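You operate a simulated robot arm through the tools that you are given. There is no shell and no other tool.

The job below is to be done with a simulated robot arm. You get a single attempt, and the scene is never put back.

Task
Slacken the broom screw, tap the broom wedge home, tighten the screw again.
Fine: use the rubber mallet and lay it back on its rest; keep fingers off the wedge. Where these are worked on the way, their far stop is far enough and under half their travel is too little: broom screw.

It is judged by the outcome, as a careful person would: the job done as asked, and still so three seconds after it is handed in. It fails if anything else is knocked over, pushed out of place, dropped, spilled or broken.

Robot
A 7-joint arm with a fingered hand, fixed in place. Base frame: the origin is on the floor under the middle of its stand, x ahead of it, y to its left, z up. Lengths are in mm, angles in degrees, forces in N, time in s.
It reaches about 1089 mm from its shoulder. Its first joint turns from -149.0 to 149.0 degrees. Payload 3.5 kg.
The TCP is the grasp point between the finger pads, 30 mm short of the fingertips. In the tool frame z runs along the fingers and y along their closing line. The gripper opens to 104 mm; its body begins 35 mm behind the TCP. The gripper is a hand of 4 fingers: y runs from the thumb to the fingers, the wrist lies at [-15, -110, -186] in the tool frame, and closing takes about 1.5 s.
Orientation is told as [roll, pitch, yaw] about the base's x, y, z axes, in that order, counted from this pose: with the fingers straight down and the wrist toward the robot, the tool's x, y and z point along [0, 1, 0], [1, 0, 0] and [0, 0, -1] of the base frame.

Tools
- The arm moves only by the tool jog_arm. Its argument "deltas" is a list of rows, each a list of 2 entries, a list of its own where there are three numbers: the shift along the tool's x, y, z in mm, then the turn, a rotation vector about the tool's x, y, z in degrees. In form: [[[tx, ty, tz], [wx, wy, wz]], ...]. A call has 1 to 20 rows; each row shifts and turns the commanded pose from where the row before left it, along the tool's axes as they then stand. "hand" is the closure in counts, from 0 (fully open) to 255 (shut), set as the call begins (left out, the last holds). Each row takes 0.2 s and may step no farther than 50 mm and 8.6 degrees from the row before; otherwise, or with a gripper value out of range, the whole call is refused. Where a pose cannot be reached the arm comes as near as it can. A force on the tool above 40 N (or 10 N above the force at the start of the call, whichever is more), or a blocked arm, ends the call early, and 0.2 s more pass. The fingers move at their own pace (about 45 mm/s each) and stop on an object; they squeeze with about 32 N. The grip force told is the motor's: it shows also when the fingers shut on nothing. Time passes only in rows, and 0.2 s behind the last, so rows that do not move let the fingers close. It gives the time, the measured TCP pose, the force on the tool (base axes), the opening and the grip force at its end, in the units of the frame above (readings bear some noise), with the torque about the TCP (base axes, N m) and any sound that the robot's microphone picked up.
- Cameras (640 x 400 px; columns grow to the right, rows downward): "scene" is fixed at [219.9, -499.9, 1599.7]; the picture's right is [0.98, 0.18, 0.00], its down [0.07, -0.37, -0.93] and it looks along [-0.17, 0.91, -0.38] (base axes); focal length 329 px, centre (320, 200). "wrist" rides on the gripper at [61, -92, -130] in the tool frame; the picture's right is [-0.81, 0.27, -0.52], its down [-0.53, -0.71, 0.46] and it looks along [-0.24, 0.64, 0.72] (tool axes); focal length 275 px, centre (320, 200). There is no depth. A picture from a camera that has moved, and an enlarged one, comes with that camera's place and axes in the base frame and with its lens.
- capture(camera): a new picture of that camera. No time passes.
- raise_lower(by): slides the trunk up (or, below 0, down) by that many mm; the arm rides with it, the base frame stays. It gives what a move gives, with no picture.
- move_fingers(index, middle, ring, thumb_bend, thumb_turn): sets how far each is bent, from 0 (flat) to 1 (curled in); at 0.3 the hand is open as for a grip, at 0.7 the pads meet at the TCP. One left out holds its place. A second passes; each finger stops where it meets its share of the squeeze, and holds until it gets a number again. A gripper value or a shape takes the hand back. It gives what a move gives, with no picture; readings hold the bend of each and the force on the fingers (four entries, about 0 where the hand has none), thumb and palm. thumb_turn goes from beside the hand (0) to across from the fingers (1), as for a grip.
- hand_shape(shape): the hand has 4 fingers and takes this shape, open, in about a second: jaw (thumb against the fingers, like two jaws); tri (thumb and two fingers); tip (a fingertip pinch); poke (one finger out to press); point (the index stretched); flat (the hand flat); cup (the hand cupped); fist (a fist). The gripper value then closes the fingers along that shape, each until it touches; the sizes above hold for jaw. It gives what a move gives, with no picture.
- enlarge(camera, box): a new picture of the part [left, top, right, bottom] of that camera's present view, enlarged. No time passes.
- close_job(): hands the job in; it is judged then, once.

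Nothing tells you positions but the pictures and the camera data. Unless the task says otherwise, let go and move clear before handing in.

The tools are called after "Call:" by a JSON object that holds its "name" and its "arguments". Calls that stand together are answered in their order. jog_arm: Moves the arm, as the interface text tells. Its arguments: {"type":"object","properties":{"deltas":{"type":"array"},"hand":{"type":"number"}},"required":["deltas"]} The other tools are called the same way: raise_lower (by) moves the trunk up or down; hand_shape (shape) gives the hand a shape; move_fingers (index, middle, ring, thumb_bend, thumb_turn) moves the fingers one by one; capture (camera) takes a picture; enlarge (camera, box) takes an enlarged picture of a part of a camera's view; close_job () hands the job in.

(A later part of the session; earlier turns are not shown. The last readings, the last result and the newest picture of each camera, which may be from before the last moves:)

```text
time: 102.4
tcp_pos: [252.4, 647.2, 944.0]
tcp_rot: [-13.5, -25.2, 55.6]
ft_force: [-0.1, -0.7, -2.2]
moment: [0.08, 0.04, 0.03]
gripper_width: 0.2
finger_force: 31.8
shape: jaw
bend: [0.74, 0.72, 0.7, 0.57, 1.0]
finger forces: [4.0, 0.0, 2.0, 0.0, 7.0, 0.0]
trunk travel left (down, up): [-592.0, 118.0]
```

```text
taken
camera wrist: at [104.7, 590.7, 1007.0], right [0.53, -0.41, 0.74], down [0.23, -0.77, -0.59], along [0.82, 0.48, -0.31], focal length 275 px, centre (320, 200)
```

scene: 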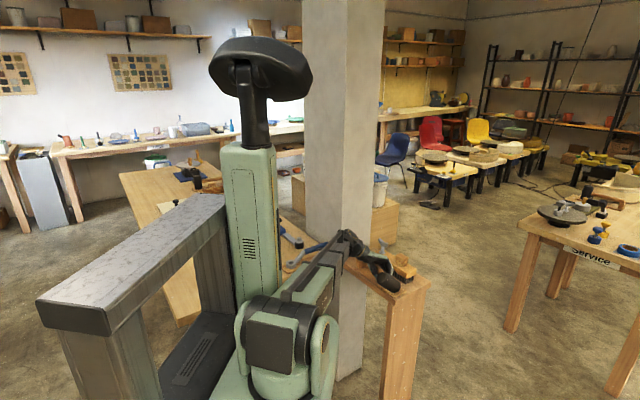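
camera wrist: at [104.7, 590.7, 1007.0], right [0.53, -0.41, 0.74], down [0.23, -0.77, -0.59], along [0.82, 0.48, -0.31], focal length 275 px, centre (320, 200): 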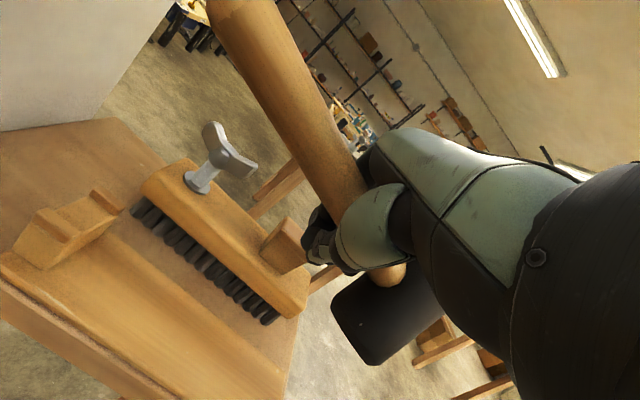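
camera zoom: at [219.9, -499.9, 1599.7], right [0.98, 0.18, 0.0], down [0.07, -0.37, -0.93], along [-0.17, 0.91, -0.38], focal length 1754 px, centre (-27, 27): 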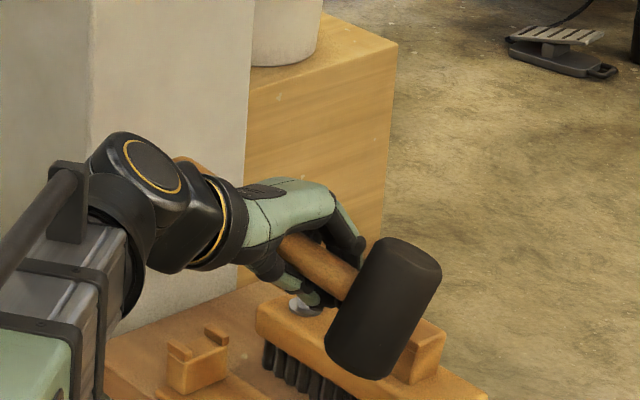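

It's turning upright as computed. I continue with the second half.

Call:
{"name": "jog_arm", "arguments": {"deltas": [[[0, 0, 0], [-4.36, -1.81, -1.23]], [[0, 0, 0], [-4.36, -1.81, -1.23]], [[0, 0, 0], [-4.36, -1.81, -1.23]], [[0, 0, 0], [-4.36, -1.81, -1.23]], [[0, 0, 0], [0, 0, 0]]]}}

Call:
{"name": "enlarge", "arguments": {"camera": "scene", "box": [345, 195, 425, 270]}}

Call:
{"name": "capture", "arguments": {"camera": "wrist"}}

```text
time: 103.6
tcp_pos: [254.5, 648.1, 944.3]
tcp_rot: [-27.8, -39.9, 68.2]
ft_force: [0.8, -0.6, -2.6]
moment: [0.03, 0.06, -0.03]
gripper_width: 0.0
finger_force: 31.9
shape: jaw
bend: [0.74, 0.72, 0.7, 0.57, 1.0]
finger forces: [4.1, 0.1, 1.5, 0.0, 7.5, 0.0]
trunk travel left (down, up): [-592.0, 118.0]
```

```text
5.33 times, centred on (385, 232) of scene
camera zoom: at [219.9, -499.9, 1599.7], right [0.98, 0.18, 0.0], down [0.07, -0.37, -0.93], along [-0.17, 0.91, -0.38], focal length 1754 px, centre (-27, 27)
```

zoom: 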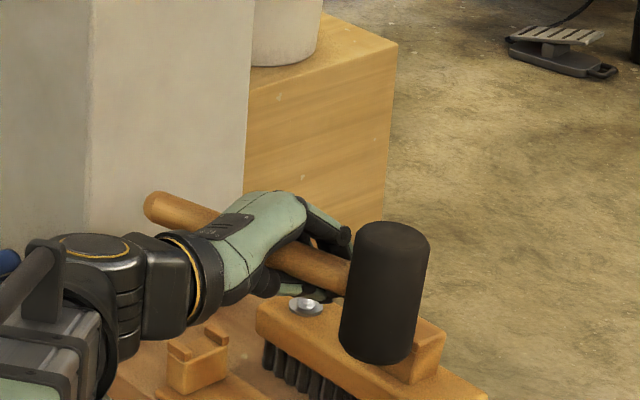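

```text
taken
camera wrist: at [100.1, 573.0, 951.8], right [0.32, -0.48, 0.82], down [0.47, -0.67, -0.58], along [0.82, 0.57, 0.01], focal length 275 px, centre (320, 200)
```

wrist: 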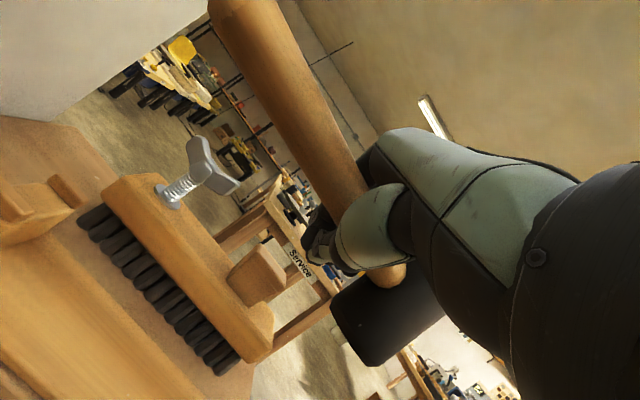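

The mallet is upright and level now, only its heading is off by roughly 15°. I turn it about the vertical to line up with the rest.

Call:
{"name": "jog_arm", "arguments": {"deltas": [[[0, 0, 0], [1.4, -2.57, 2.7]], [[0, 0, 0], [1.8, -3.2, 3.4]], [[0, 0, 0], [1.8, -3.2, 3.4]], [[0, 0, 0], [1.1, -1.9, 2.0]], [[0, 0, 0], [0, 0, 0]]]}}

Call:
{"name": "enlarge", "arguments": {"camera": "scene", "box": [345, 195, 425, 270]}}

Call:
{"name": "capture", "arguments": {"camera": "wrist"}}

```text
time: 104.8
tcp_pos: [253.5, 646.5, 945.2]
tcp_rot: [-27.6, -39.6, 51.1]
ft_force: [0.5, -0.3, -3.4]
moment: [0.08, 0.04, 0.03]
gripper_width: 0.1
finger_force: 31.5
shape: jaw
bend: [0.74, 0.72, 0.7, 0.57, 1.0]
finger forces: [4.3, 0.0, 1.6, 0.1, 7.8, 0.1]
trunk travel left (down, up): [-592.0, 118.0]
```

```text
5.33 times, centred on (385, 232) of scene
camera zoom: at [219.9, -499.9, 1599.7], right [0.98, 0.18, 0.0], down [0.07, -0.37, -0.93], along [-0.17, 0.91, -0.38], focal length 1754 px, centre (-27, 27)
```

zoom: 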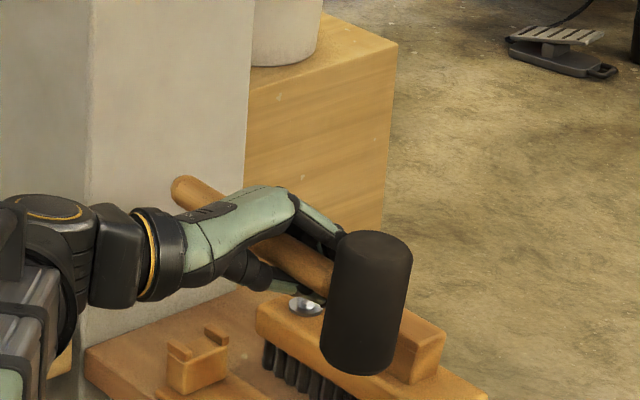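

```text
taken
camera wrist: at [85.1, 620.0, 952.3], right [0.17, -0.55, 0.82], down [0.25, -0.78, -0.58], along [0.95, 0.3, 0.01], focal length 275 px, centre (320, 200)
```

wrist: 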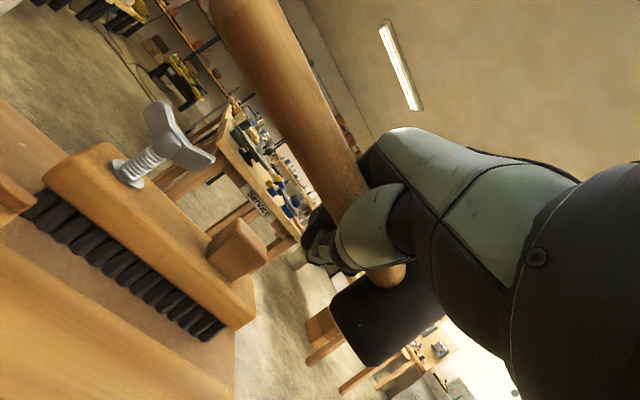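

Upright, level and pointing right. I make the last small heading correction, move over the rest and lower about 95 mm.

Call:
{"name": "jog_arm", "arguments": {"deltas": [[[2, 7.5, 6], [0.43, -0.77, 0.82]], [[2, 7.5, 6], [0.43, -0.77, 0.82]], [[2.9, -5.1, 5.4], [0, 0, 0]], [[4.86, -8.7, 9.2], [0, 0, 0]], [[4.86, -8.7, 9.2], [0, 0, 0]], [[4.86, -8.7, 9.2], [0, 0, 0]], [[4.86, -8.7, 9.2], [0, 0, 0]], [[4.86, -8.7, 9.2], [0, 0, 0]], [[4.86, -8.7, 9.2], [0, 0, 0]], [[2, -3.6, 3.8], [0, 0, 0]], [[0, 0, 0], [0, 0, 0]]]}}

Call:
{"name": "enlarge", "arguments": {"camera": "scene", "box": [340, 225, 440, 300]}}

Call:
{"name": "capture", "arguments": {"camera": "wrist"}}

```text
time: 107.2
tcp_pos: [267.5, 659.6, 850.1]
tcp_rot: [-27.7, -39.6, 48.9]
ft_force: [1.1, -0.8, -3.5]
moment: [0.11, 0.02, 0.02]
gripper_width: 0.0
finger_force: 32.1
shape: jaw
bend: [0.74, 0.72, 0.7, 0.57, 1.0]
finger forces: [4.3, 0.1, 1.6, 0.0, 7.7, 0.0]
trunk travel left (down, up): [-592.0, 118.0]
```

```text
5.33 times, centred on (390, 262) of scene
camera zoom: at [219.9, -499.9, 1599.7], right [0.98, 0.18, 0.0], down [0.07, -0.37, -0.93], along [-0.17, 0.91, -0.38], focal length 1754 px, centre (-53, -133)
```

zoom: 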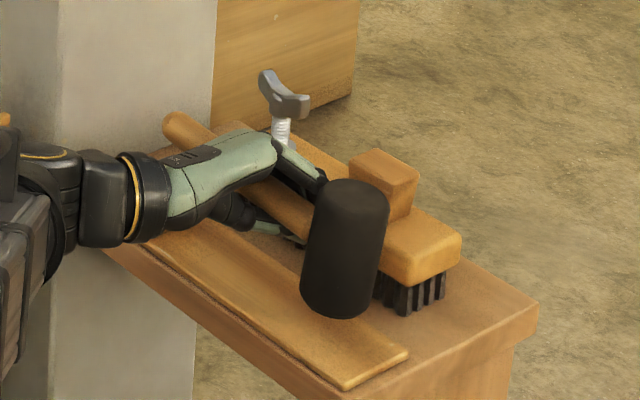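

```text
taken
camera wrist: at [97.9, 641.3, 857.8], right [0.15, -0.56, 0.82], down [0.22, -0.79, -0.58], along [0.96, 0.26, 0.01], focal length 275 px, centre (320, 200)
```

wrist: 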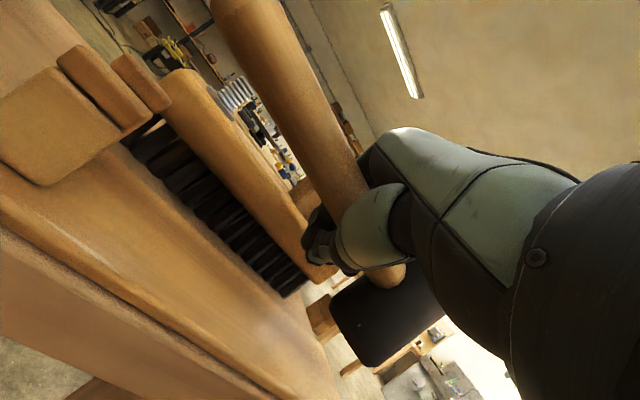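

Very good alignment; about 34 mm to go at the head. I lower 24 mm more.

Call:
{"name": "jog_arm", "arguments": {"deltas": [[[2.9, -5.1, 5.4], [0, 0, 0]], [[2.9, -5.1, 5.4], [0, 0, 0]], [[2.9, -5.1, 5.4], [0, 0, 0]], [[0, 0, 0], [0, 0, 0]]]}}

Call:
{"name": "enlarge", "arguments": {"camera": "scene", "box": [340, 225, 440, 300]}}

Call:
{"name": "enlarge", "arguments": {"camera": "scene", "box": [350, 230, 400, 275]}}

Call:
{"name": "capture", "arguments": {"camera": "wrist"}}

```text
time: 108.2
tcp_pos: [267.3, 660.6, 825.7]
tcp_rot: [-27.6, -39.7, 48.9]
ft_force: [0.5, -0.3, -3.7]
moment: [0.08, 0.06, 0.04]
gripper_width: 0.2
finger_force: 32.4
shape: jaw
bend: [0.74, 0.72, 0.7, 0.57, 1.0]
finger forces: [4.2, 0.0, 1.6, 0.0, 7.7, 0.1]
trunk travel left (down, up): [-592.0, 118.0]
```

```text
5.33 times, centred on (390, 262) of scene
camera zoom: at [219.9, -499.9, 1599.7], right [0.98, 0.18, 0.0], down [0.07, -0.37, -0.93], along [-0.17, 0.91, -0.38], focal length 1754 px, centre (-53, -133)
```

zoom: 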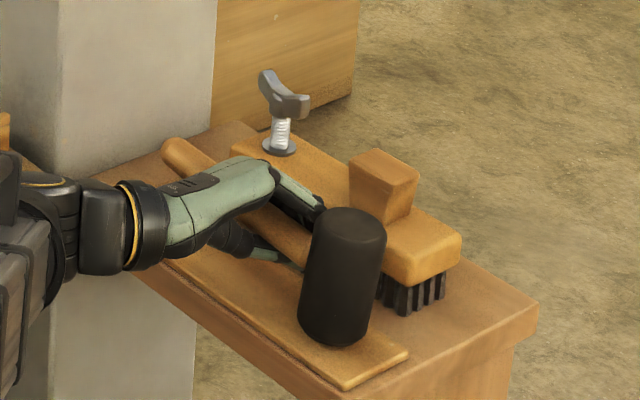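

```text
8.89 times, centred on (375, 252) of scene
camera zoom: at [219.9, -499.9, 1599.7], right [0.98, 0.18, 0.0], down [0.07, -0.37, -0.93], along [-0.17, 0.91, -0.38], focal length 2923 px, centre (-169, -267)
```

zoom: 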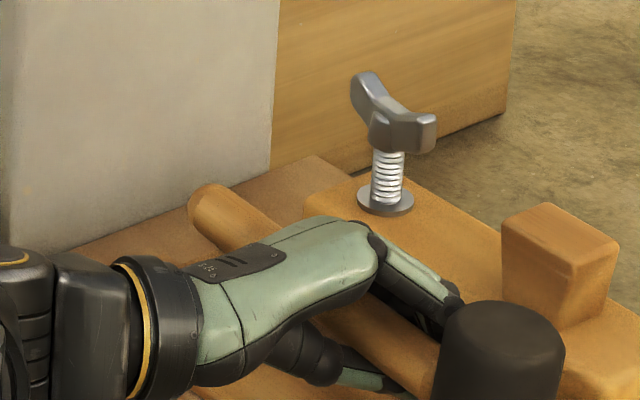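

```text
taken
camera wrist: at [98.0, 641.9, 833.5], right [0.15, -0.56, 0.82], down [0.22, -0.79, -0.58], along [0.96, 0.26, 0.01], focal length 275 px, centre (320, 200)
```

wrist: 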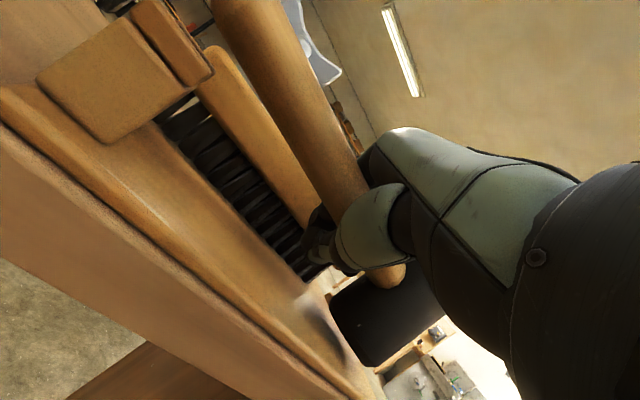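

About 10 mm to go at the head and 24 mm at the handle end. I level by 3° and lower in small steps until it seats.

Call:
{"name": "jog_arm", "arguments": {"deltas": [[[0, 0, 0], [-0.6, -2.3, -1.84]], [[1.8, -3.2, 3.4], [0, 0, 0]], [[1.4, -2.6, 2.7], [0, 0, 0]], [[0.7, -1.3, 1.35], [0, 0, 0]], [[0, 0, 0], [0, 0, 0]]]}}

Call:
{"name": "enlarge", "arguments": {"camera": "scene", "box": [340, 225, 440, 300]}}

Call:
{"name": "capture", "arguments": {"camera": "wrist"}}

```text
time: 109.4
tcp_pos: [268.4, 660.3, 814.3]
tcp_rot: [-31.7, -39.4, 51.3]
ft_force: [-0.5, -0.2, -2.1]
moment: [0.04, 0.04, -0.02]
gripper_width: 0.2
finger_force: 31.4
shape: jaw
bend: [0.74, 0.72, 0.7, 0.57, 1.0]
finger forces: [4.0, 0.0, 1.4, 0.0, 7.3, 0.0]
trunk travel left (down, up): [-592.0, 118.0]
```

```text
5.33 times, centred on (390, 262) of scene
camera zoom: at [219.9, -499.9, 1599.7], right [0.98, 0.18, 0.0], down [0.07, -0.37, -0.93], along [-0.17, 0.91, -0.38], focal length 1754 px, centre (-53, -133)
```

zoom: 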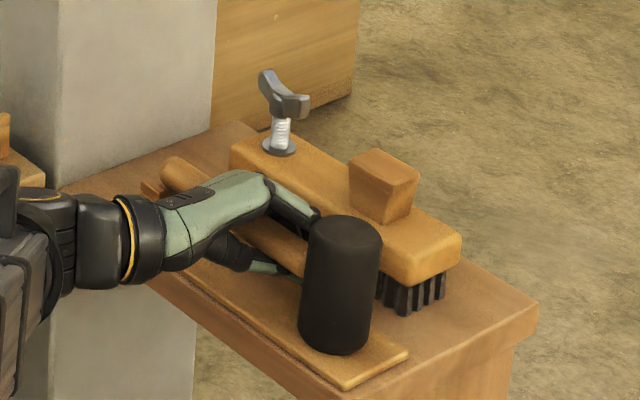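

```text
taken
camera wrist: at [97.9, 641.1, 816.9], right [0.12, -0.52, 0.84], down [0.24, -0.81, -0.54], along [0.96, 0.27, 0.03], focal length 275 px, centre (320, 200)
```

wrist: 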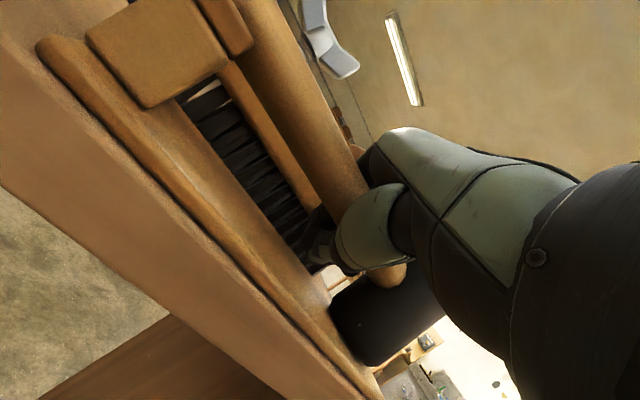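

Nearly seated and matching the rest picture closely. I nudge 2 mm toward the broom and lower in 1 mm steps.

Call:
{"name": "jog_arm", "arguments": {"deltas": [[[0.4, 1.5, 1.2], [0, 0, 0]], [[0.4, -0.62, 0.68], [0, 0, 0]], [[0.4, -0.62, 0.68], [0, 0, 0]], [[0.4, -0.62, 0.68], [0, 0, 0]], [[0, 0, 0], [0, 0, 0]]]}}

Call:
{"name": "enlarge", "arguments": {"camera": "scene", "box": [340, 225, 440, 300]}}

Call:
{"name": "enlarge", "arguments": {"camera": "scene", "box": [350, 240, 390, 275]}}

Call:
{"name": "capture", "arguments": {"camera": "wrist"}}

```text
time: 110.6
tcp_pos: [269.1, 660.2, 813.0]
tcp_rot: [-31.4, -39.5, 51.3]
ft_force: [-2.6, -1.4, 5.4]
moment: [0.15, 0.09, 0.02]
gripper_width: 0.2
finger_force: 31.9
shape: jaw
bend: [0.74, 0.72, 0.7, 0.57, 1.0]
finger forces: [5.9, 0.0, 0.7, 0.0, 4.0, 0.0]
trunk travel left (down, up): [-592.0, 118.0]
```

```text
5.33 times, centred on (390, 262) of scene
camera zoom: at [219.9, -499.9, 1599.7], right [0.98, 0.18, 0.0], down [0.07, -0.37, -0.93], along [-0.17, 0.91, -0.38], focal length 1754 px, centre (-53, -133)
```

zoom: 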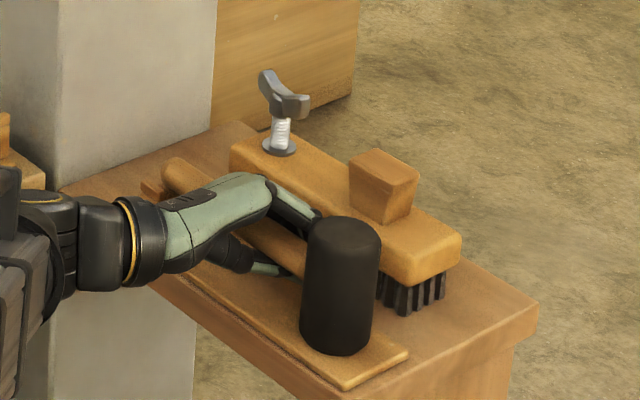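

```text
11.43 times, centred on (370, 258) of scene
camera zoom: at [219.9, -499.9, 1599.7], right [0.98, 0.18, 0.0], down [0.07, -0.37, -0.93], along [-0.17, 0.91, -0.38], focal length 3758 px, centre (-251, -457)
```

zoom: 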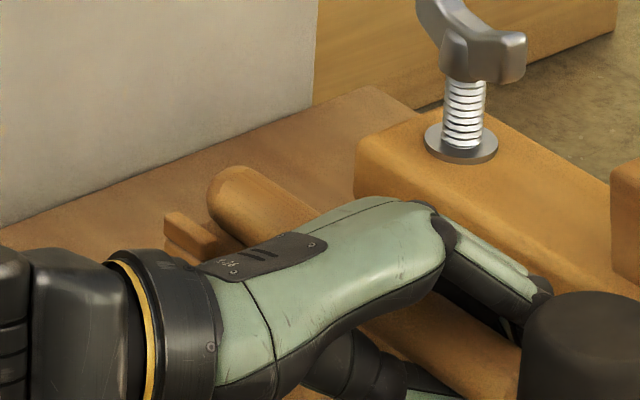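

```text
taken
camera wrist: at [99.1, 641.8, 814.8], right [0.12, -0.53, 0.84], down [0.24, -0.81, -0.54], along [0.96, 0.27, 0.03], focal length 275 px, centre (320, 200)
```

wrist: 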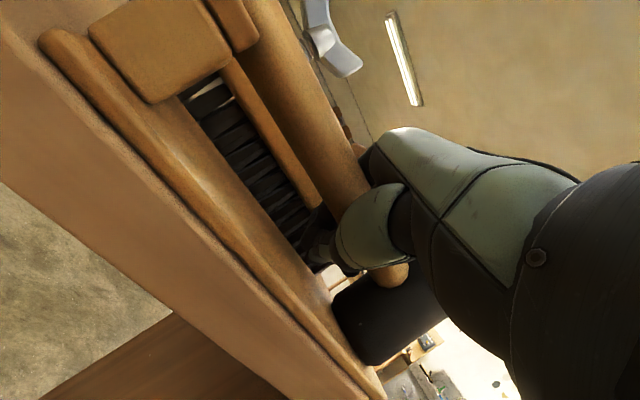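

The head is flat on the board and the handle end is between the prongs. Before opening I look at where the thumb and fingertips are.

Call:
{"name": "enlarge", "arguments": {"camera": "scene", "box": [368, 255, 408, 290]}}

Call:
{"name": "enlarge", "arguments": {"camera": "wrist", "box": [220, 120, 460, 380]}}

```text
11.43 times, centred on (388, 272) of scene
camera zoom: at [219.9, -499.9, 1599.7], right [0.98, 0.18, 0.0], down [0.07, -0.37, -0.93], along [-0.17, 0.91, -0.38], focal length 3758 px, centre (-457, -629)
```

zoom: 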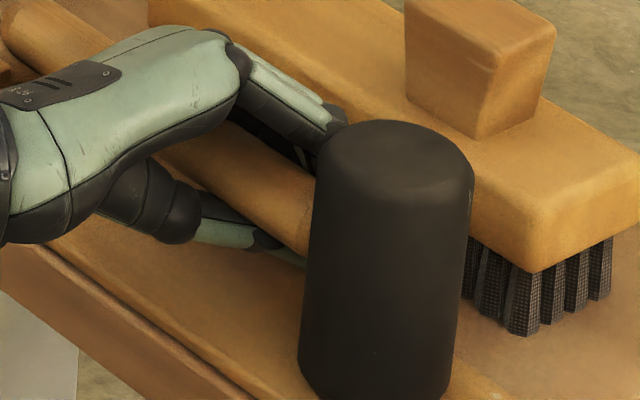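

```text
1.54 times, centred on (340, 250) of wrist
camera zoom: at [99.1, 641.8, 814.8], right [0.12, -0.53, 0.84], down [0.24, -0.81, -0.54], along [0.96, 0.27, 0.03], focal length 424 px, centre (289, 123)
```

zoom: 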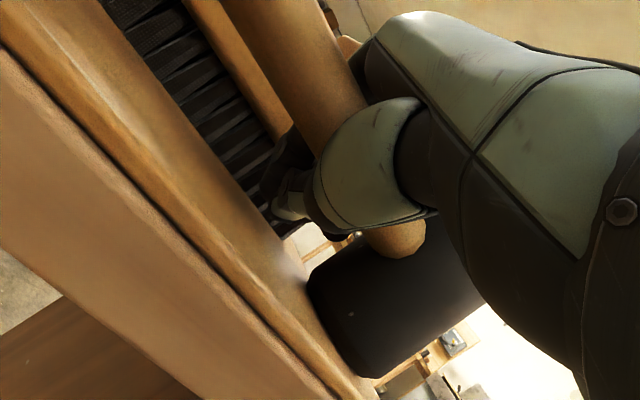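

The mallet stands upright on the board with the thumb under and the fingers over the handle. I loosen the fingers only slightly first, to see that it stays put by itself.

Call:
{"name": "move_fingers", "arguments": {"index": 0.71, "middle": 0.69, "ring": 0.67, "thumb_bend": 0.55}}

Call:
{"name": "enlarge", "arguments": {"camera": "scene", "box": [340, 225, 440, 300]}}

Call:
{"name": "enlarge", "arguments": {"camera": "wrist", "box": [220, 120, 460, 380]}}

```text
time: 111.6
tcp_pos: [269.3, 660.5, 813.4]
tcp_rot: [-31.4, -39.4, 51.3]
ft_force: [4.9, 7.5, 18.6]
moment: [0.02, -0.03, -0.03]
gripper_width: 5.7
finger_force: 9.6
shape: fingers
bend: [0.71, 0.69, 0.67, 0.66, 1.0]
finger forces: [8.0, 0.0, 0.0, 0.1, 10.9, 0.0]
trunk travel left (down, up): [-592.0, 118.0]
```

```text
5.33 times, centred on (390, 262) of scene
camera zoom: at [219.9, -499.9, 1599.7], right [0.98, 0.18, 0.0], down [0.07, -0.37, -0.93], along [-0.17, 0.91, -0.38], focal length 1754 px, centre (-53, -133)
```

zoom: 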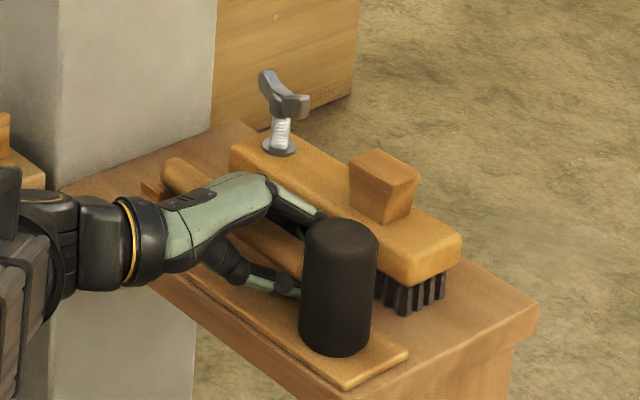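

```text
1.54 times, centred on (340, 250) of wrist
camera zoom: at [99.3, 641.9, 815.0], right [0.12, -0.53, 0.84], down [0.24, -0.81, -0.54], along [0.96, 0.27, 0.03], focal length 424 px, centre (289, 123)
```

zoom: 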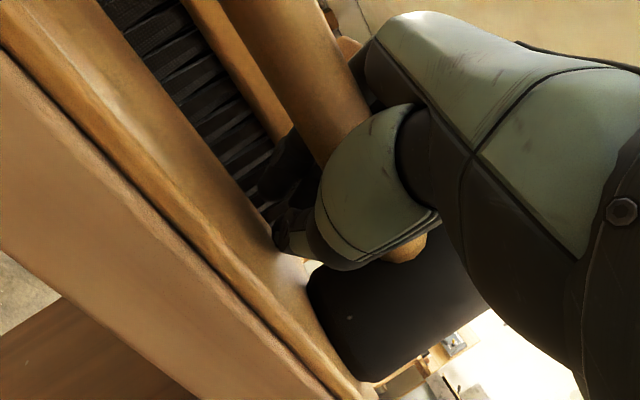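

The head now stands exactly as it did at rest; only the hand presses on the board through the thumb. I raise the hand 4 mm, then open the fingers a bit more.

Call:
{"name": "jog_arm", "arguments": {"deltas": [[[-0.8, 1.25, -1.3], [0, 0, 0]], [[-0.8, 1.25, -1.3], [0, 0, 0]], [[0, 0, 0], [0, 0, 0]]]}}

Call:
{"name": "move_fingers", "arguments": {"index": 0.6, "middle": 0.6, "ring": 0.6}}

Call:
{"name": "enlarge", "arguments": {"camera": "scene", "box": [340, 225, 440, 300]}}

Call:
{"name": "enlarge", "arguments": {"camera": "wrist", "box": [220, 120, 460, 380]}}

```text
time: 112.4
tcp_pos: [269.8, 660.9, 815.5]
tcp_rot: [-31.5, -39.4, 51.3]
ft_force: [1.9, 3.2, 8.1]
moment: [0.01, -0.18, 0.07]
gripper_width: 6.5
finger_force: 4.0
shape: fingers
bend: [0.71, 0.69, 0.67, 0.64, 1.0]
finger forces: [0.1, 0.1, 0.1, 0.0, 7.4, 0.1]
trunk travel left (down, up): [-592.0, 118.0]
```

```text
time: 113.4
tcp_pos: [268.9, 660.6, 814.9]
tcp_rot: [-31.4, -39.4, 51.3]
ft_force: [1.5, 3.1, 7.0]
moment: [-0.03, -0.2, 0.08]
gripper_width: 19.4
finger_force: 3.8
shape: fingers
bend: [0.6, 0.6, 0.6, 0.64, 1.0]
finger forces: [0.0, 0.0, 0.0, 0.0, 7.5, 0.0]
trunk travel left (down, up): [-592.0, 118.0]
```

```text
5.33 times, centred on (390, 262) of scene
camera zoom: at [219.9, -499.9, 1599.7], right [0.98, 0.18, 0.0], down [0.07, -0.37, -0.93], along [-0.17, 0.91, -0.38], focal length 1754 px, centre (-53, -133)
```

zoom: 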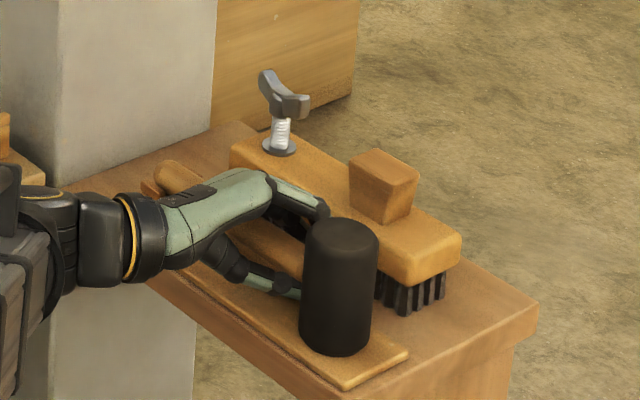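

```text
1.54 times, centred on (340, 250) of wrist
camera zoom: at [99.1, 642.1, 818.0], right [0.12, -0.53, 0.84], down [0.24, -0.81, -0.54], along [0.96, 0.27, 0.03], focal length 424 px, centre (289, 123)
```

zoom: 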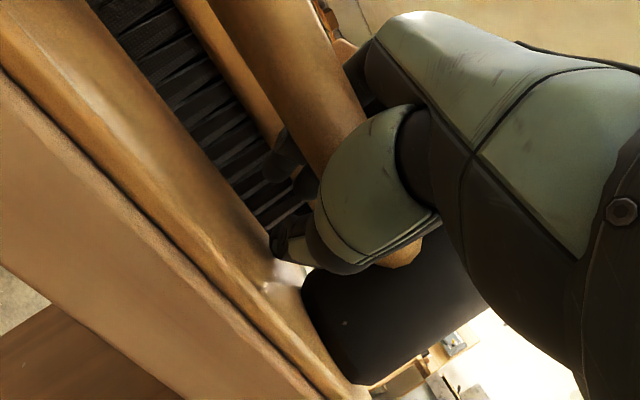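

The mallet stays put. I raise 4 mm more to free the thumb, open the fingers to 0.55 and start sliding the hand back toward the robot.

Call:
{"name": "jog_arm", "arguments": {"deltas": [[[-0.8, 1.25, -1.3], [0, 0, 0]], [[-0.8, 1.25, -1.3], [0, 0, 0]], [[0, 0, 0], [0, 0, 0]]]}}

Call:
{"name": "move_fingers", "arguments": {"index": 0.54, "middle": 0.54, "ring": 0.54}}

Call:
{"name": "enlarge", "arguments": {"camera": "scene", "box": [368, 245, 408, 290]}}

Call:
{"name": "enlarge", "arguments": {"camera": "wrist", "box": [220, 120, 460, 380]}}

```text
time: 114.2
tcp_pos: [269.7, 660.9, 819.0]
tcp_rot: [-31.6, -39.4, 51.3]
ft_force: [1.8, 1.8, 5.7]
moment: [-0.03, -0.09, 0.06]
gripper_width: 23.8
finger_force: 2.6
shape: fingers
bend: [0.6, 0.6, 0.6, 0.61, 1.0]
finger forces: [0.1, 0.0, 0.0, 0.0, 5.0, 0.0]
trunk travel left (down, up): [-592.0, 118.0]
```

```text
time: 115.2
tcp_pos: [269.5, 660.3, 819.9]
tcp_rot: [-31.6, -39.4, 51.3]
ft_force: [1.9, 1.7, 4.8]
moment: [0.01, -0.12, 0.0]
gripper_width: 31.0
finger_force: 2.3
shape: fingers
bend: [0.54, 0.54, 0.54, 0.61, 1.0]
finger forces: [0.0, 0.1, 0.0, 0.0, 4.9, 0.0]
trunk travel left (down, up): [-592.0, 118.0]
```

```text
8.89 times, centred on (388, 268) of scene
camera zoom: at [219.9, -499.9, 1599.7], right [0.98, 0.18, 0.0], down [0.07, -0.37, -0.93], along [-0.17, 0.91, -0.38], focal length 2923 px, centre (-284, -400)
```

zoom: 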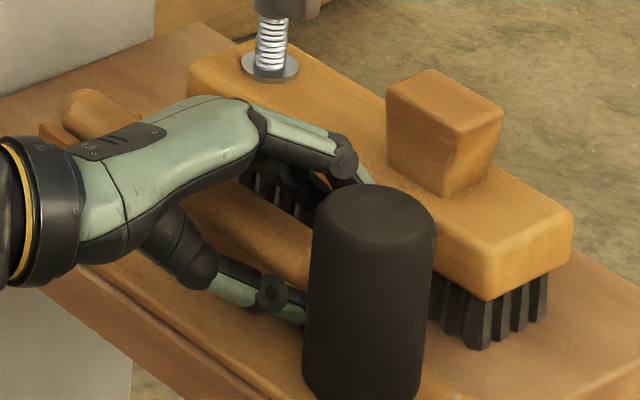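

```text
1.54 times, centred on (340, 250) of wrist
camera zoom: at [99.1, 641.8, 822.0], right [0.12, -0.53, 0.84], down [0.24, -0.81, -0.54], along [0.96, 0.27, 0.03], focal length 424 px, centre (289, 123)
```

zoom: 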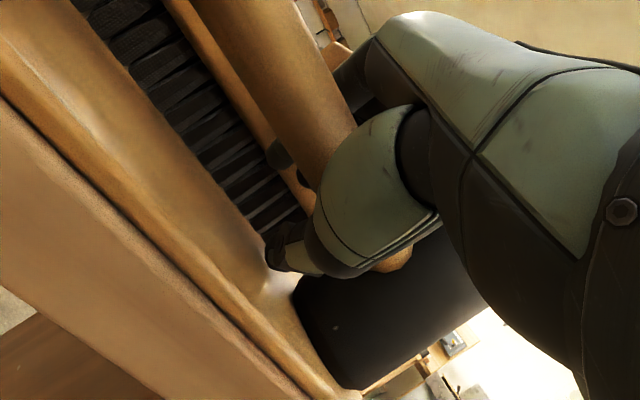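

The mallet stands free. I slide the hand toward the robot by 15 mm, horizontally.

Call:
{"name": "jog_arm", "arguments": {"deltas": [[[-1.2, -3.8, -3.0], [0, 0, 0]], [[-1.2, -3.8, -3.0], [0, 0, 0]], [[-1.2, -3.8, -3.0], [0, 0, 0]], [[0, 0, 0], [0, 0, 0]]]}}

Call:
{"name": "enlarge", "arguments": {"camera": "scene", "box": [368, 245, 408, 290]}}

Call:
{"name": "enlarge", "arguments": {"camera": "wrist", "box": [220, 120, 460, 380]}}

```text
time: 116.2
tcp_pos: [259.9, 649.4, 821.1]
tcp_rot: [-31.4, -39.4, 51.3]
ft_force: [2.6, 1.8, 5.2]
moment: [-0.08, -0.1, 0.01]
gripper_width: 32.4
finger_force: 3.5
shape: fingers
bend: [0.54, 0.54, 0.54, 0.61, 1.0]
finger forces: [1.3, 0.1, 0.1, 0.0, 4.9, 0.0]
trunk travel left (down, up): [-592.0, 118.0]
```

```text
8.89 times, centred on (388, 268) of scene
camera zoom: at [219.9, -499.9, 1599.7], right [0.98, 0.18, 0.0], down [0.07, -0.37, -0.93], along [-0.17, 0.91, -0.38], focal length 2923 px, centre (-284, -400)
```

zoom: 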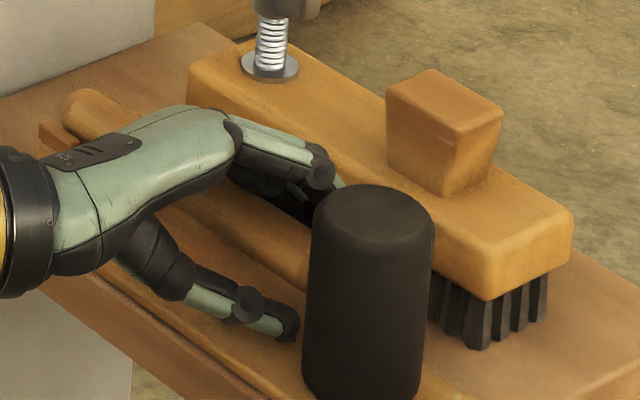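

```text
1.54 times, centred on (340, 250) of wrist
camera zoom: at [88.7, 631.1, 822.1], right [0.12, -0.52, 0.84], down [0.24, -0.81, -0.54], along [0.96, 0.27, 0.03], focal length 424 px, centre (289, 123)
```

zoom: 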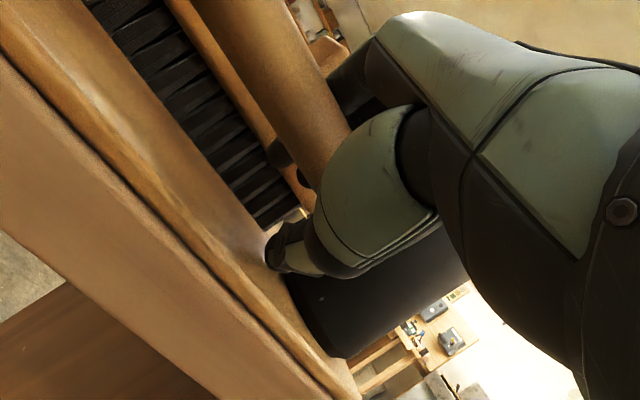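

The mallet hasn't moved and the thumb is nearly out. I open the fingers further and lift a little so they rise above the handle.

Call:
{"name": "move_fingers", "arguments": {"index": 0.42, "middle": 0.42, "ring": 0.42}}

Call:
{"name": "jog_arm", "arguments": {"deltas": [[[-1.6, 1.0, -3.8], [0, 0, 0]], [[-1.6, 1.0, -3.8], [0, 0, 0]], [[0, 0, 0], [0, 0, 0]]]}}

Call:
{"name": "enlarge", "arguments": {"camera": "scene", "box": [368, 245, 408, 290]}}

Call:
{"name": "enlarge", "arguments": {"camera": "wrist", "box": [220, 120, 460, 380]}}

```text
time: 117.2
tcp_pos: [257.3, 648.6, 820.1]
tcp_rot: [-31.4, -39.4, 51.3]
ft_force: [1.8, 1.3, 5.0]
moment: [0.01, -0.12, 0.03]
gripper_width: 46.5
finger_force: 2.2
shape: fingers
bend: [0.42, 0.42, 0.42, 0.61, 1.0]
finger forces: [0.0, 0.0, 0.0, 0.0, 4.9, 0.1]
trunk travel left (down, up): [-592.0, 118.0]
```

```text
time: 118.0
tcp_pos: [254.6, 649.1, 826.7]
tcp_rot: [-31.5, -39.5, 51.3]
ft_force: [-0.1, -0.3, -0.1]
moment: [0.01, -0.04, 0.02]
gripper_width: 54.6
finger_force: 0.4
shape: fingers
bend: [0.42, 0.42, 0.42, 0.56, 1.0]
finger forces: [0.0, 0.1, 0.1, 0.2, 0.3, 0.0]
trunk travel left (down, up): [-592.0, 118.0]
```

```text
8.89 times, centred on (388, 268) of scene
camera zoom: at [219.9, -499.9, 1599.7], right [0.98, 0.18, 0.0], down [0.07, -0.37, -0.93], along [-0.17, 0.91, -0.38], focal length 2923 px, centre (-284, -400)
```

zoom: 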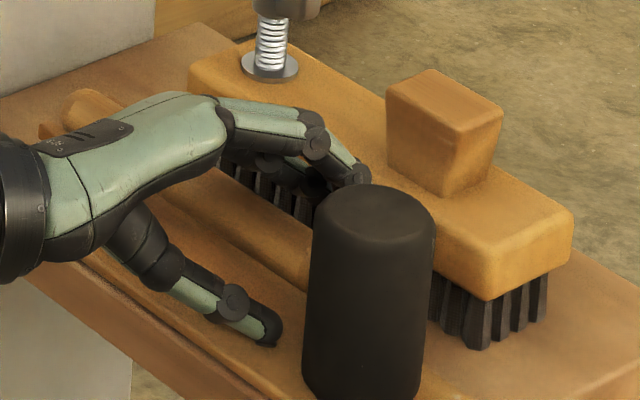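

```text
1.54 times, centred on (340, 250) of wrist
camera zoom: at [84.7, 629.8, 829.7], right [0.12, -0.52, 0.84], down [0.24, -0.81, -0.54], along [0.96, 0.27, 0.03], focal length 424 px, centre (289, 123)
```

zoom: 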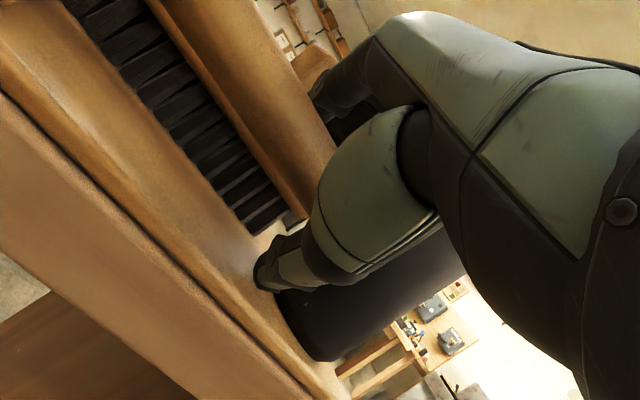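

All contact forces are zero and the mallet stands on its rest by itself. I withdraw the hand up and back.

Call:
{"name": "jog_arm", "arguments": {"deltas": [[[-3.2, -0.7, -6.3], [0, 0, 0]], [[-3.2, -0.7, -6.3], [0, 0, 0]], [[-4.0, 6.3, -6.6], [0, 0, 0]], [[-8.0, 12.7, -13.2], [0, 0, 0]], [[-8.0, 12.7, -13.2], [0, 0, 0]], [[-12.0, 19, -19.8], [0, 0, 0]], [[-12.0, 19, -19.8], [0, 0, 0]], [[0, 0, 0], [0, 0, 0]]]}}

Call:
{"name": "enlarge", "arguments": {"camera": "scene", "box": [340, 225, 440, 300]}}

Call:
{"name": "capture", "arguments": {"camera": "wrist"}}

```text
time: 119.8
tcp_pos: [247.8, 640.8, 946.2]
tcp_rot: [-31.4, -39.4, 51.3]
ft_force: [-0.3, -0.3, 0.3]
moment: [-0.01, 0.01, 0.01]
gripper_width: 55.2
finger_force: 0.0
shape: fingers
bend: [0.42, 0.42, 0.42, 0.55, 1.0]
finger forces: [0.0, 0.0, 0.1, 0.0, 0.0, 0.0]
trunk travel left (down, up): [-592.0, 118.0]
```

```text
5.33 times, centred on (390, 262) of scene
camera zoom: at [219.9, -499.9, 1599.7], right [0.98, 0.18, 0.0], down [0.07, -0.37, -0.93], along [-0.17, 0.91, -0.38], focal length 1754 px, centre (-53, -133)
```

zoom: 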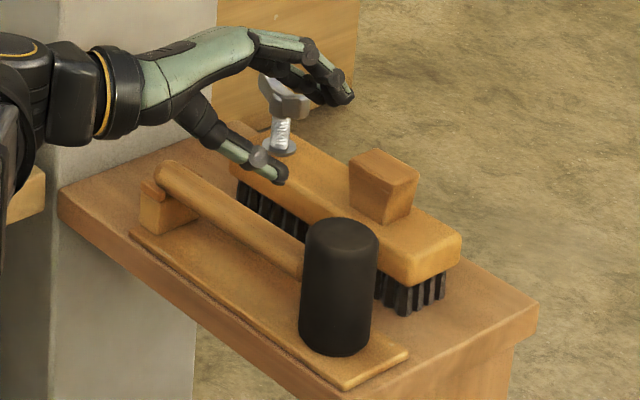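

```text
taken
camera wrist: at [77.9, 621.5, 948.5], right [0.12, -0.52, 0.84], down [0.24, -0.81, -0.54], along [0.96, 0.27, 0.03], focal length 275 px, centre (320, 200)
```

wrist: 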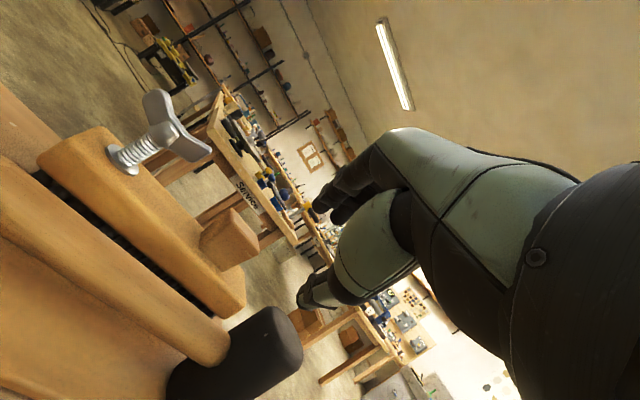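

Excellent: the mallet is back on its rest exactly as it was, handle in the notch, and the hand is free. The wedge is about 5 mm down already. Now I turn the hand upright again with the jaw open and move to where the camera can see the mallet head, to grip it by the head for solid taps.

Call:
{"name": "jog_arm", "arguments": {"deltas": [[[-8, 12.7, -13.2], [0, 0, 0]], [[-8, 12.7, -13.2], [0, 0, 0]], [[0, 0, 0], [5.71, 3.99, -0.7]], [[0, 0, 0], [5.71, 3.99, -0.7]], [[0, 0, 0], [5.71, 3.99, -0.7]], [[0, 0, 0], [5.71, 3.99, -0.7]], [[0, 0, 0], [5.71, 3.99, -0.7]], [[0, 0, 0], [5.71, 3.99, -0.7]], [[0, 0, 0], [5.71, 3.99, -0.7]], [[0, 0, 0], [0, 0, 0]]], "hand": 0}}

Call:
{"name": "capture", "arguments": {"camera": "wrist"}}

```text
time: 122.0
tcp_pos: [246.8, 641.9, 987.2]
tcp_rot: [0.0, 0.1, 45.1]
ft_force: [-0.1, -0.4, 0.4]
moment: [0.0, 0.0, 0.01]
gripper_width: 103.6
finger_force: 0.0
shape: jaw
bend: [0.3, 0.3, 0.3, 0.3, 0.98]
finger forces: [0.0, 0.0, 0.0, 0.0, 0.0, 0.0]
trunk travel left (down, up): [-592.0, 118.0]
```

```text
taken
camera wrist: at [139.2, 621.3, 1116.9], right [0.77, -0.38, 0.52], down [-0.13, -0.88, -0.45], along [0.63, 0.28, -0.73], focal length 275 px, centre (320, 200)
```

wrist: 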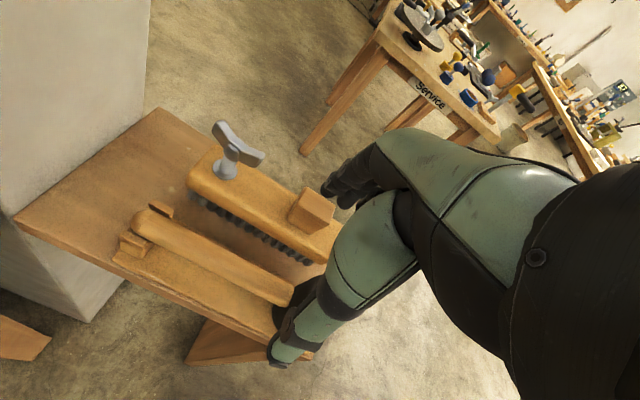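

Now I move aside to see the mallet head clearly from the wrist camera.

Call:
{"name": "jog_arm", "arguments": {"deltas": [[[-45.5, -7.4, 2], [0, 0, 0]], [[-45.5, -7.4, 2], [0, 0, 0]], [[-45.5, -7.4, 2], [0, 0, 0]], [[0, 0, 0], [0, 0, 0]]]}}

Call:
{"name": "enlarge", "arguments": {"camera": "wrist", "box": [100, 60, 356, 260]}}

Call:
{"name": "enlarge", "arguments": {"camera": "scene", "box": [340, 225, 440, 300]}}

```text
time: 123.0
tcp_pos: [329.3, 526.3, 983.6]
tcp_rot: [-0.1, 0.0, 45.0]
ft_force: [0.1, 1.2, -0.1]
moment: [-0.01, -0.01, 0.0]
gripper_width: 103.6
finger_force: 0.1
shape: jaw
bend: [0.3, 0.3, 0.3, 0.3, 0.98]
finger forces: [0.1, 0.0, 0.0, 0.0, 0.0, 0.0]
trunk travel left (down, up): [-592.0, 118.0]
```

```text
2.00 times, centred on (228, 160) of wrist
camera zoom: at [220.5, 506.9, 1113.8], right [0.77, -0.38, 0.52], down [-0.13, -0.88, -0.45], along [0.63, 0.28, -0.72], focal length 551 px, centre (504, 280)
```

zoom: 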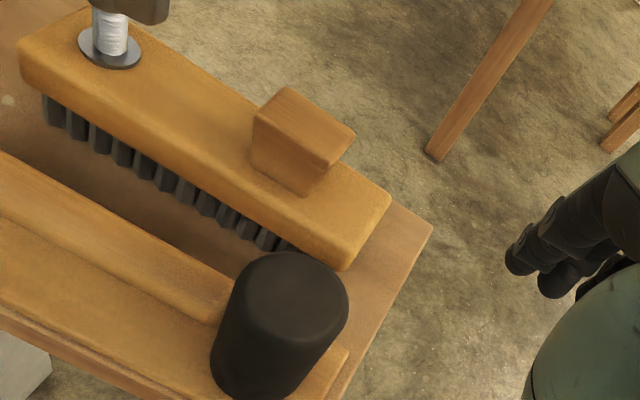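

```text
5.33 times, centred on (390, 262) of scene
camera zoom: at [219.9, -499.9, 1599.7], right [0.98, 0.18, 0.0], down [0.07, -0.37, -0.93], along [-0.17, 0.91, -0.38], focal length 1754 px, centre (-53, -133)
```

zoom: 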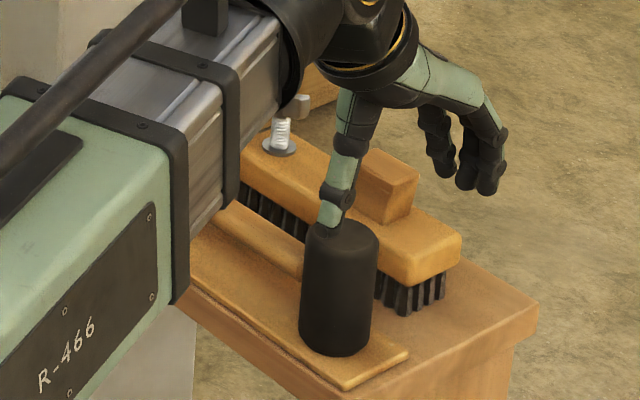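

The head's top is clearly visible; together with the handle line I take its centre as about (304, 608). I set a moderate opening that clears wedge and broom, and move above the head.

Call:
{"name": "move_fingers", "arguments": {"index": 0.4, "middle": 0.4, "ring": 0.4, "thumb_bend": 0.38, "thumb_turn": 1.0}}

Call:
{"name": "jog_arm", "arguments": {"deltas": [[[37.9, 20, 10], [0, 0, 0]], [[37.9, 20, 10], [0, 0, 0]], [[0, 0, 25], [0, 0, 0]], [[0, 0, 0], [0, 0, 0]]]}}

Call:
{"name": "capture", "arguments": {"camera": "wrist"}}

Call:
{"name": "enlarge", "arguments": {"camera": "scene", "box": [350, 205, 430, 295]}}

```text
time: 124.0
tcp_pos: [330.1, 527.7, 984.6]
tcp_rot: [0.0, 0.1, 45.0]
ft_force: [0.6, 1.0, 0.9]
moment: [-0.02, 0.01, -0.01]
gripper_width: 81.1
finger_force: 0.1
shape: fingers
bend: [0.4, 0.4, 0.4, 0.38, 0.98]
finger forces: [0.0, 0.0, 0.0, 0.0, 0.1, 0.0]
trunk travel left (down, up): [-592.0, 118.0]
```

```text
time: 125.0
tcp_pos: [302.6, 610.1, 938.3]
tcp_rot: [-0.1, 0.0, 45.1]
ft_force: [-0.1, 0.4, 0.3]
moment: [0.0, 0.01, 0.01]
gripper_width: 80.9
finger_force: 0.2
shape: fingers
bend: [0.4, 0.4, 0.4, 0.38, 0.98]
finger forces: [0.0, 0.0, 0.1, 0.0, 0.0, 0.1]
trunk travel left (down, up): [-592.0, 118.0]
```

```text
taken
camera wrist: at [194.2, 589.1, 1067.1], right [0.77, -0.38, 0.52], down [-0.13, -0.88, -0.45], along [0.63, 0.28, -0.72], focal length 275 px, centre (320, 200)
```

wrist: 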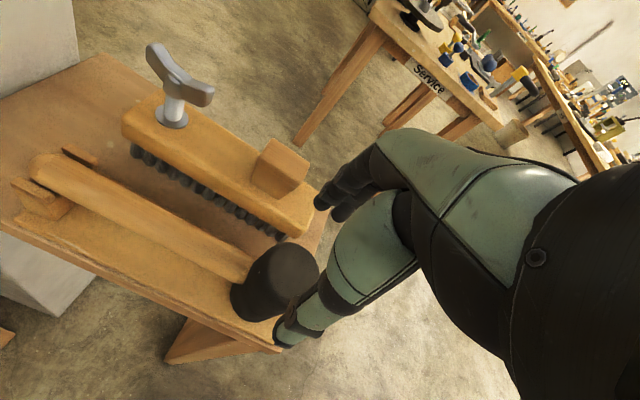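

```text
4.44 times, centred on (390, 250) of scene
camera zoom: at [219.9, -499.9, 1599.7], right [0.98, 0.18, 0.0], down [0.07, -0.37, -0.93], along [-0.17, 0.91, -0.38], focal length 1461 px, centre (9, -22)
```

zoom: 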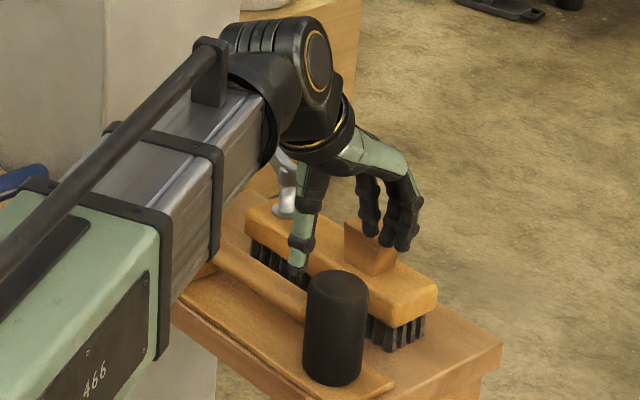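

The thumb and fingers will straddle the head evenly. I lower to z≈900 and check again.

Call:
{"name": "jog_arm", "arguments": {"deltas": [[[0, 1, 20], [0, 0, 0]], [[0, 1, 18], [0, 0, 0]], [[0, 0, 0], [0, 0, 0]]]}}

Call:
{"name": "enlarge", "arguments": {"camera": "wrist", "box": [220, 160, 380, 340]}}

Call:
{"name": "enlarge", "arguments": {"camera": "scene", "box": [360, 225, 420, 285]}}

```text
time: 125.8
tcp_pos: [303.8, 612.1, 899.6]
tcp_rot: [-0.1, -0.1, 45.0]
ft_force: [0.4, -0.1, 0.4]
moment: [0.0, -0.03, -0.03]
gripper_width: 80.8
finger_force: 0.1
shape: fingers
bend: [0.4, 0.4, 0.4, 0.38, 0.98]
finger forces: [0.0, 0.1, 0.0, 0.0, 0.0, 0.1]
trunk travel left (down, up): [-592.0, 118.0]
```

```text
2.22 times, centred on (300, 250) of wrist
camera zoom: at [195.3, 591.7, 1029.6], right [0.77, -0.38, 0.52], down [-0.13, -0.88, -0.45], along [0.63, 0.28, -0.72], focal length 612 px, centre (364, 89)
```

zoom: 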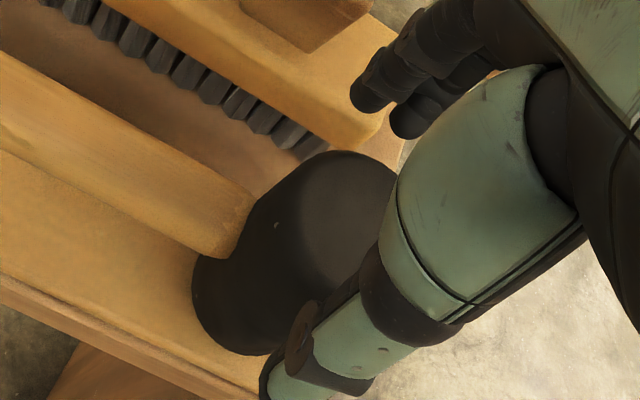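

```text
6.67 times, centred on (390, 255) of scene
camera zoom: at [219.9, -499.9, 1599.7], right [0.98, 0.18, 0.0], down [0.07, -0.37, -0.93], along [-0.17, 0.91, -0.38], focal length 2192 px, centre (-147, -167)
```

zoom: 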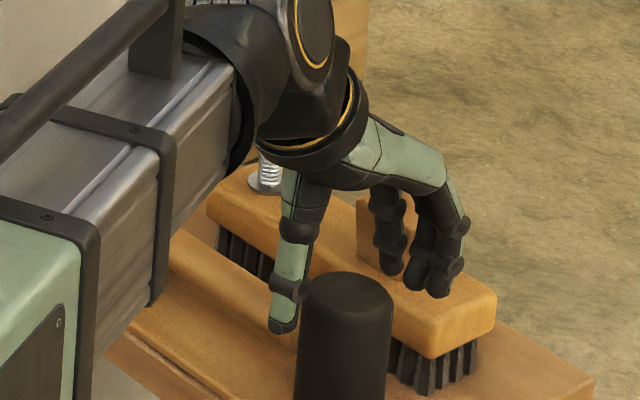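

The head sits between thumb and fingers with clearance on both sides. I lower the remaining 31 mm.

Call:
{"name": "jog_arm", "arguments": {"deltas": [[[0, 1, 11], [0, 0, 0]], [[0, 1, 10], [0, 0, 0]], [[0, 0, 10], [0, 0, 0]], [[0, 0, 0], [0, 0, 0]]]}}

Call:
{"name": "enlarge", "arguments": {"camera": "wrist", "box": [220, 160, 380, 340]}}

Call:
{"name": "enlarge", "arguments": {"camera": "scene", "box": [360, 225, 420, 285]}}

```text
time: 126.8
tcp_pos: [304.6, 614.6, 868.1]
tcp_rot: [-0.1, 0.0, 45.0]
ft_force: [0.0, -0.3, 0.3]
moment: [0.01, 0.0, 0.01]
gripper_width: 80.8
finger_force: 0.0
shape: fingers
bend: [0.4, 0.4, 0.4, 0.38, 0.98]
finger forces: [0.1, 0.1, 0.0, 0.1, 0.0, 0.1]
trunk travel left (down, up): [-592.0, 118.0]
```

```text
2.22 times, centred on (300, 250) of wrist
camera zoom: at [196.9, 593.2, 997.5], right [0.77, -0.38, 0.52], down [-0.13, -0.88, -0.45], along [0.63, 0.28, -0.72], focal length 612 px, centre (364, 89)
```

zoom: 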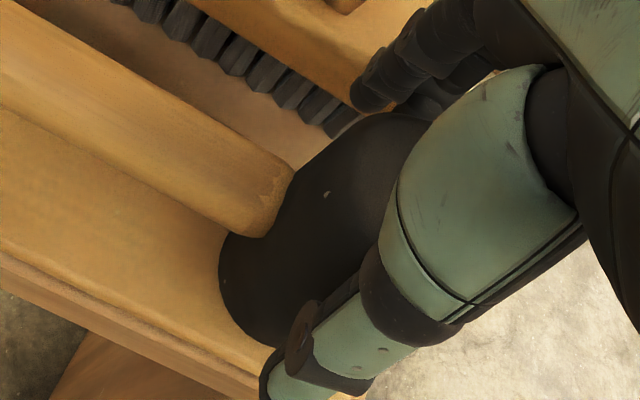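

```text
6.67 times, centred on (390, 255) of scene
camera zoom: at [219.9, -499.9, 1599.7], right [0.98, 0.18, 0.0], down [0.07, -0.37, -0.93], along [-0.17, 0.91, -0.38], focal length 2192 px, centre (-147, -167)
```

zoom: 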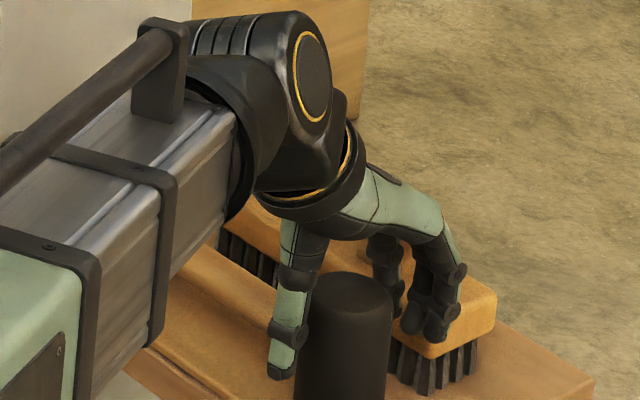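

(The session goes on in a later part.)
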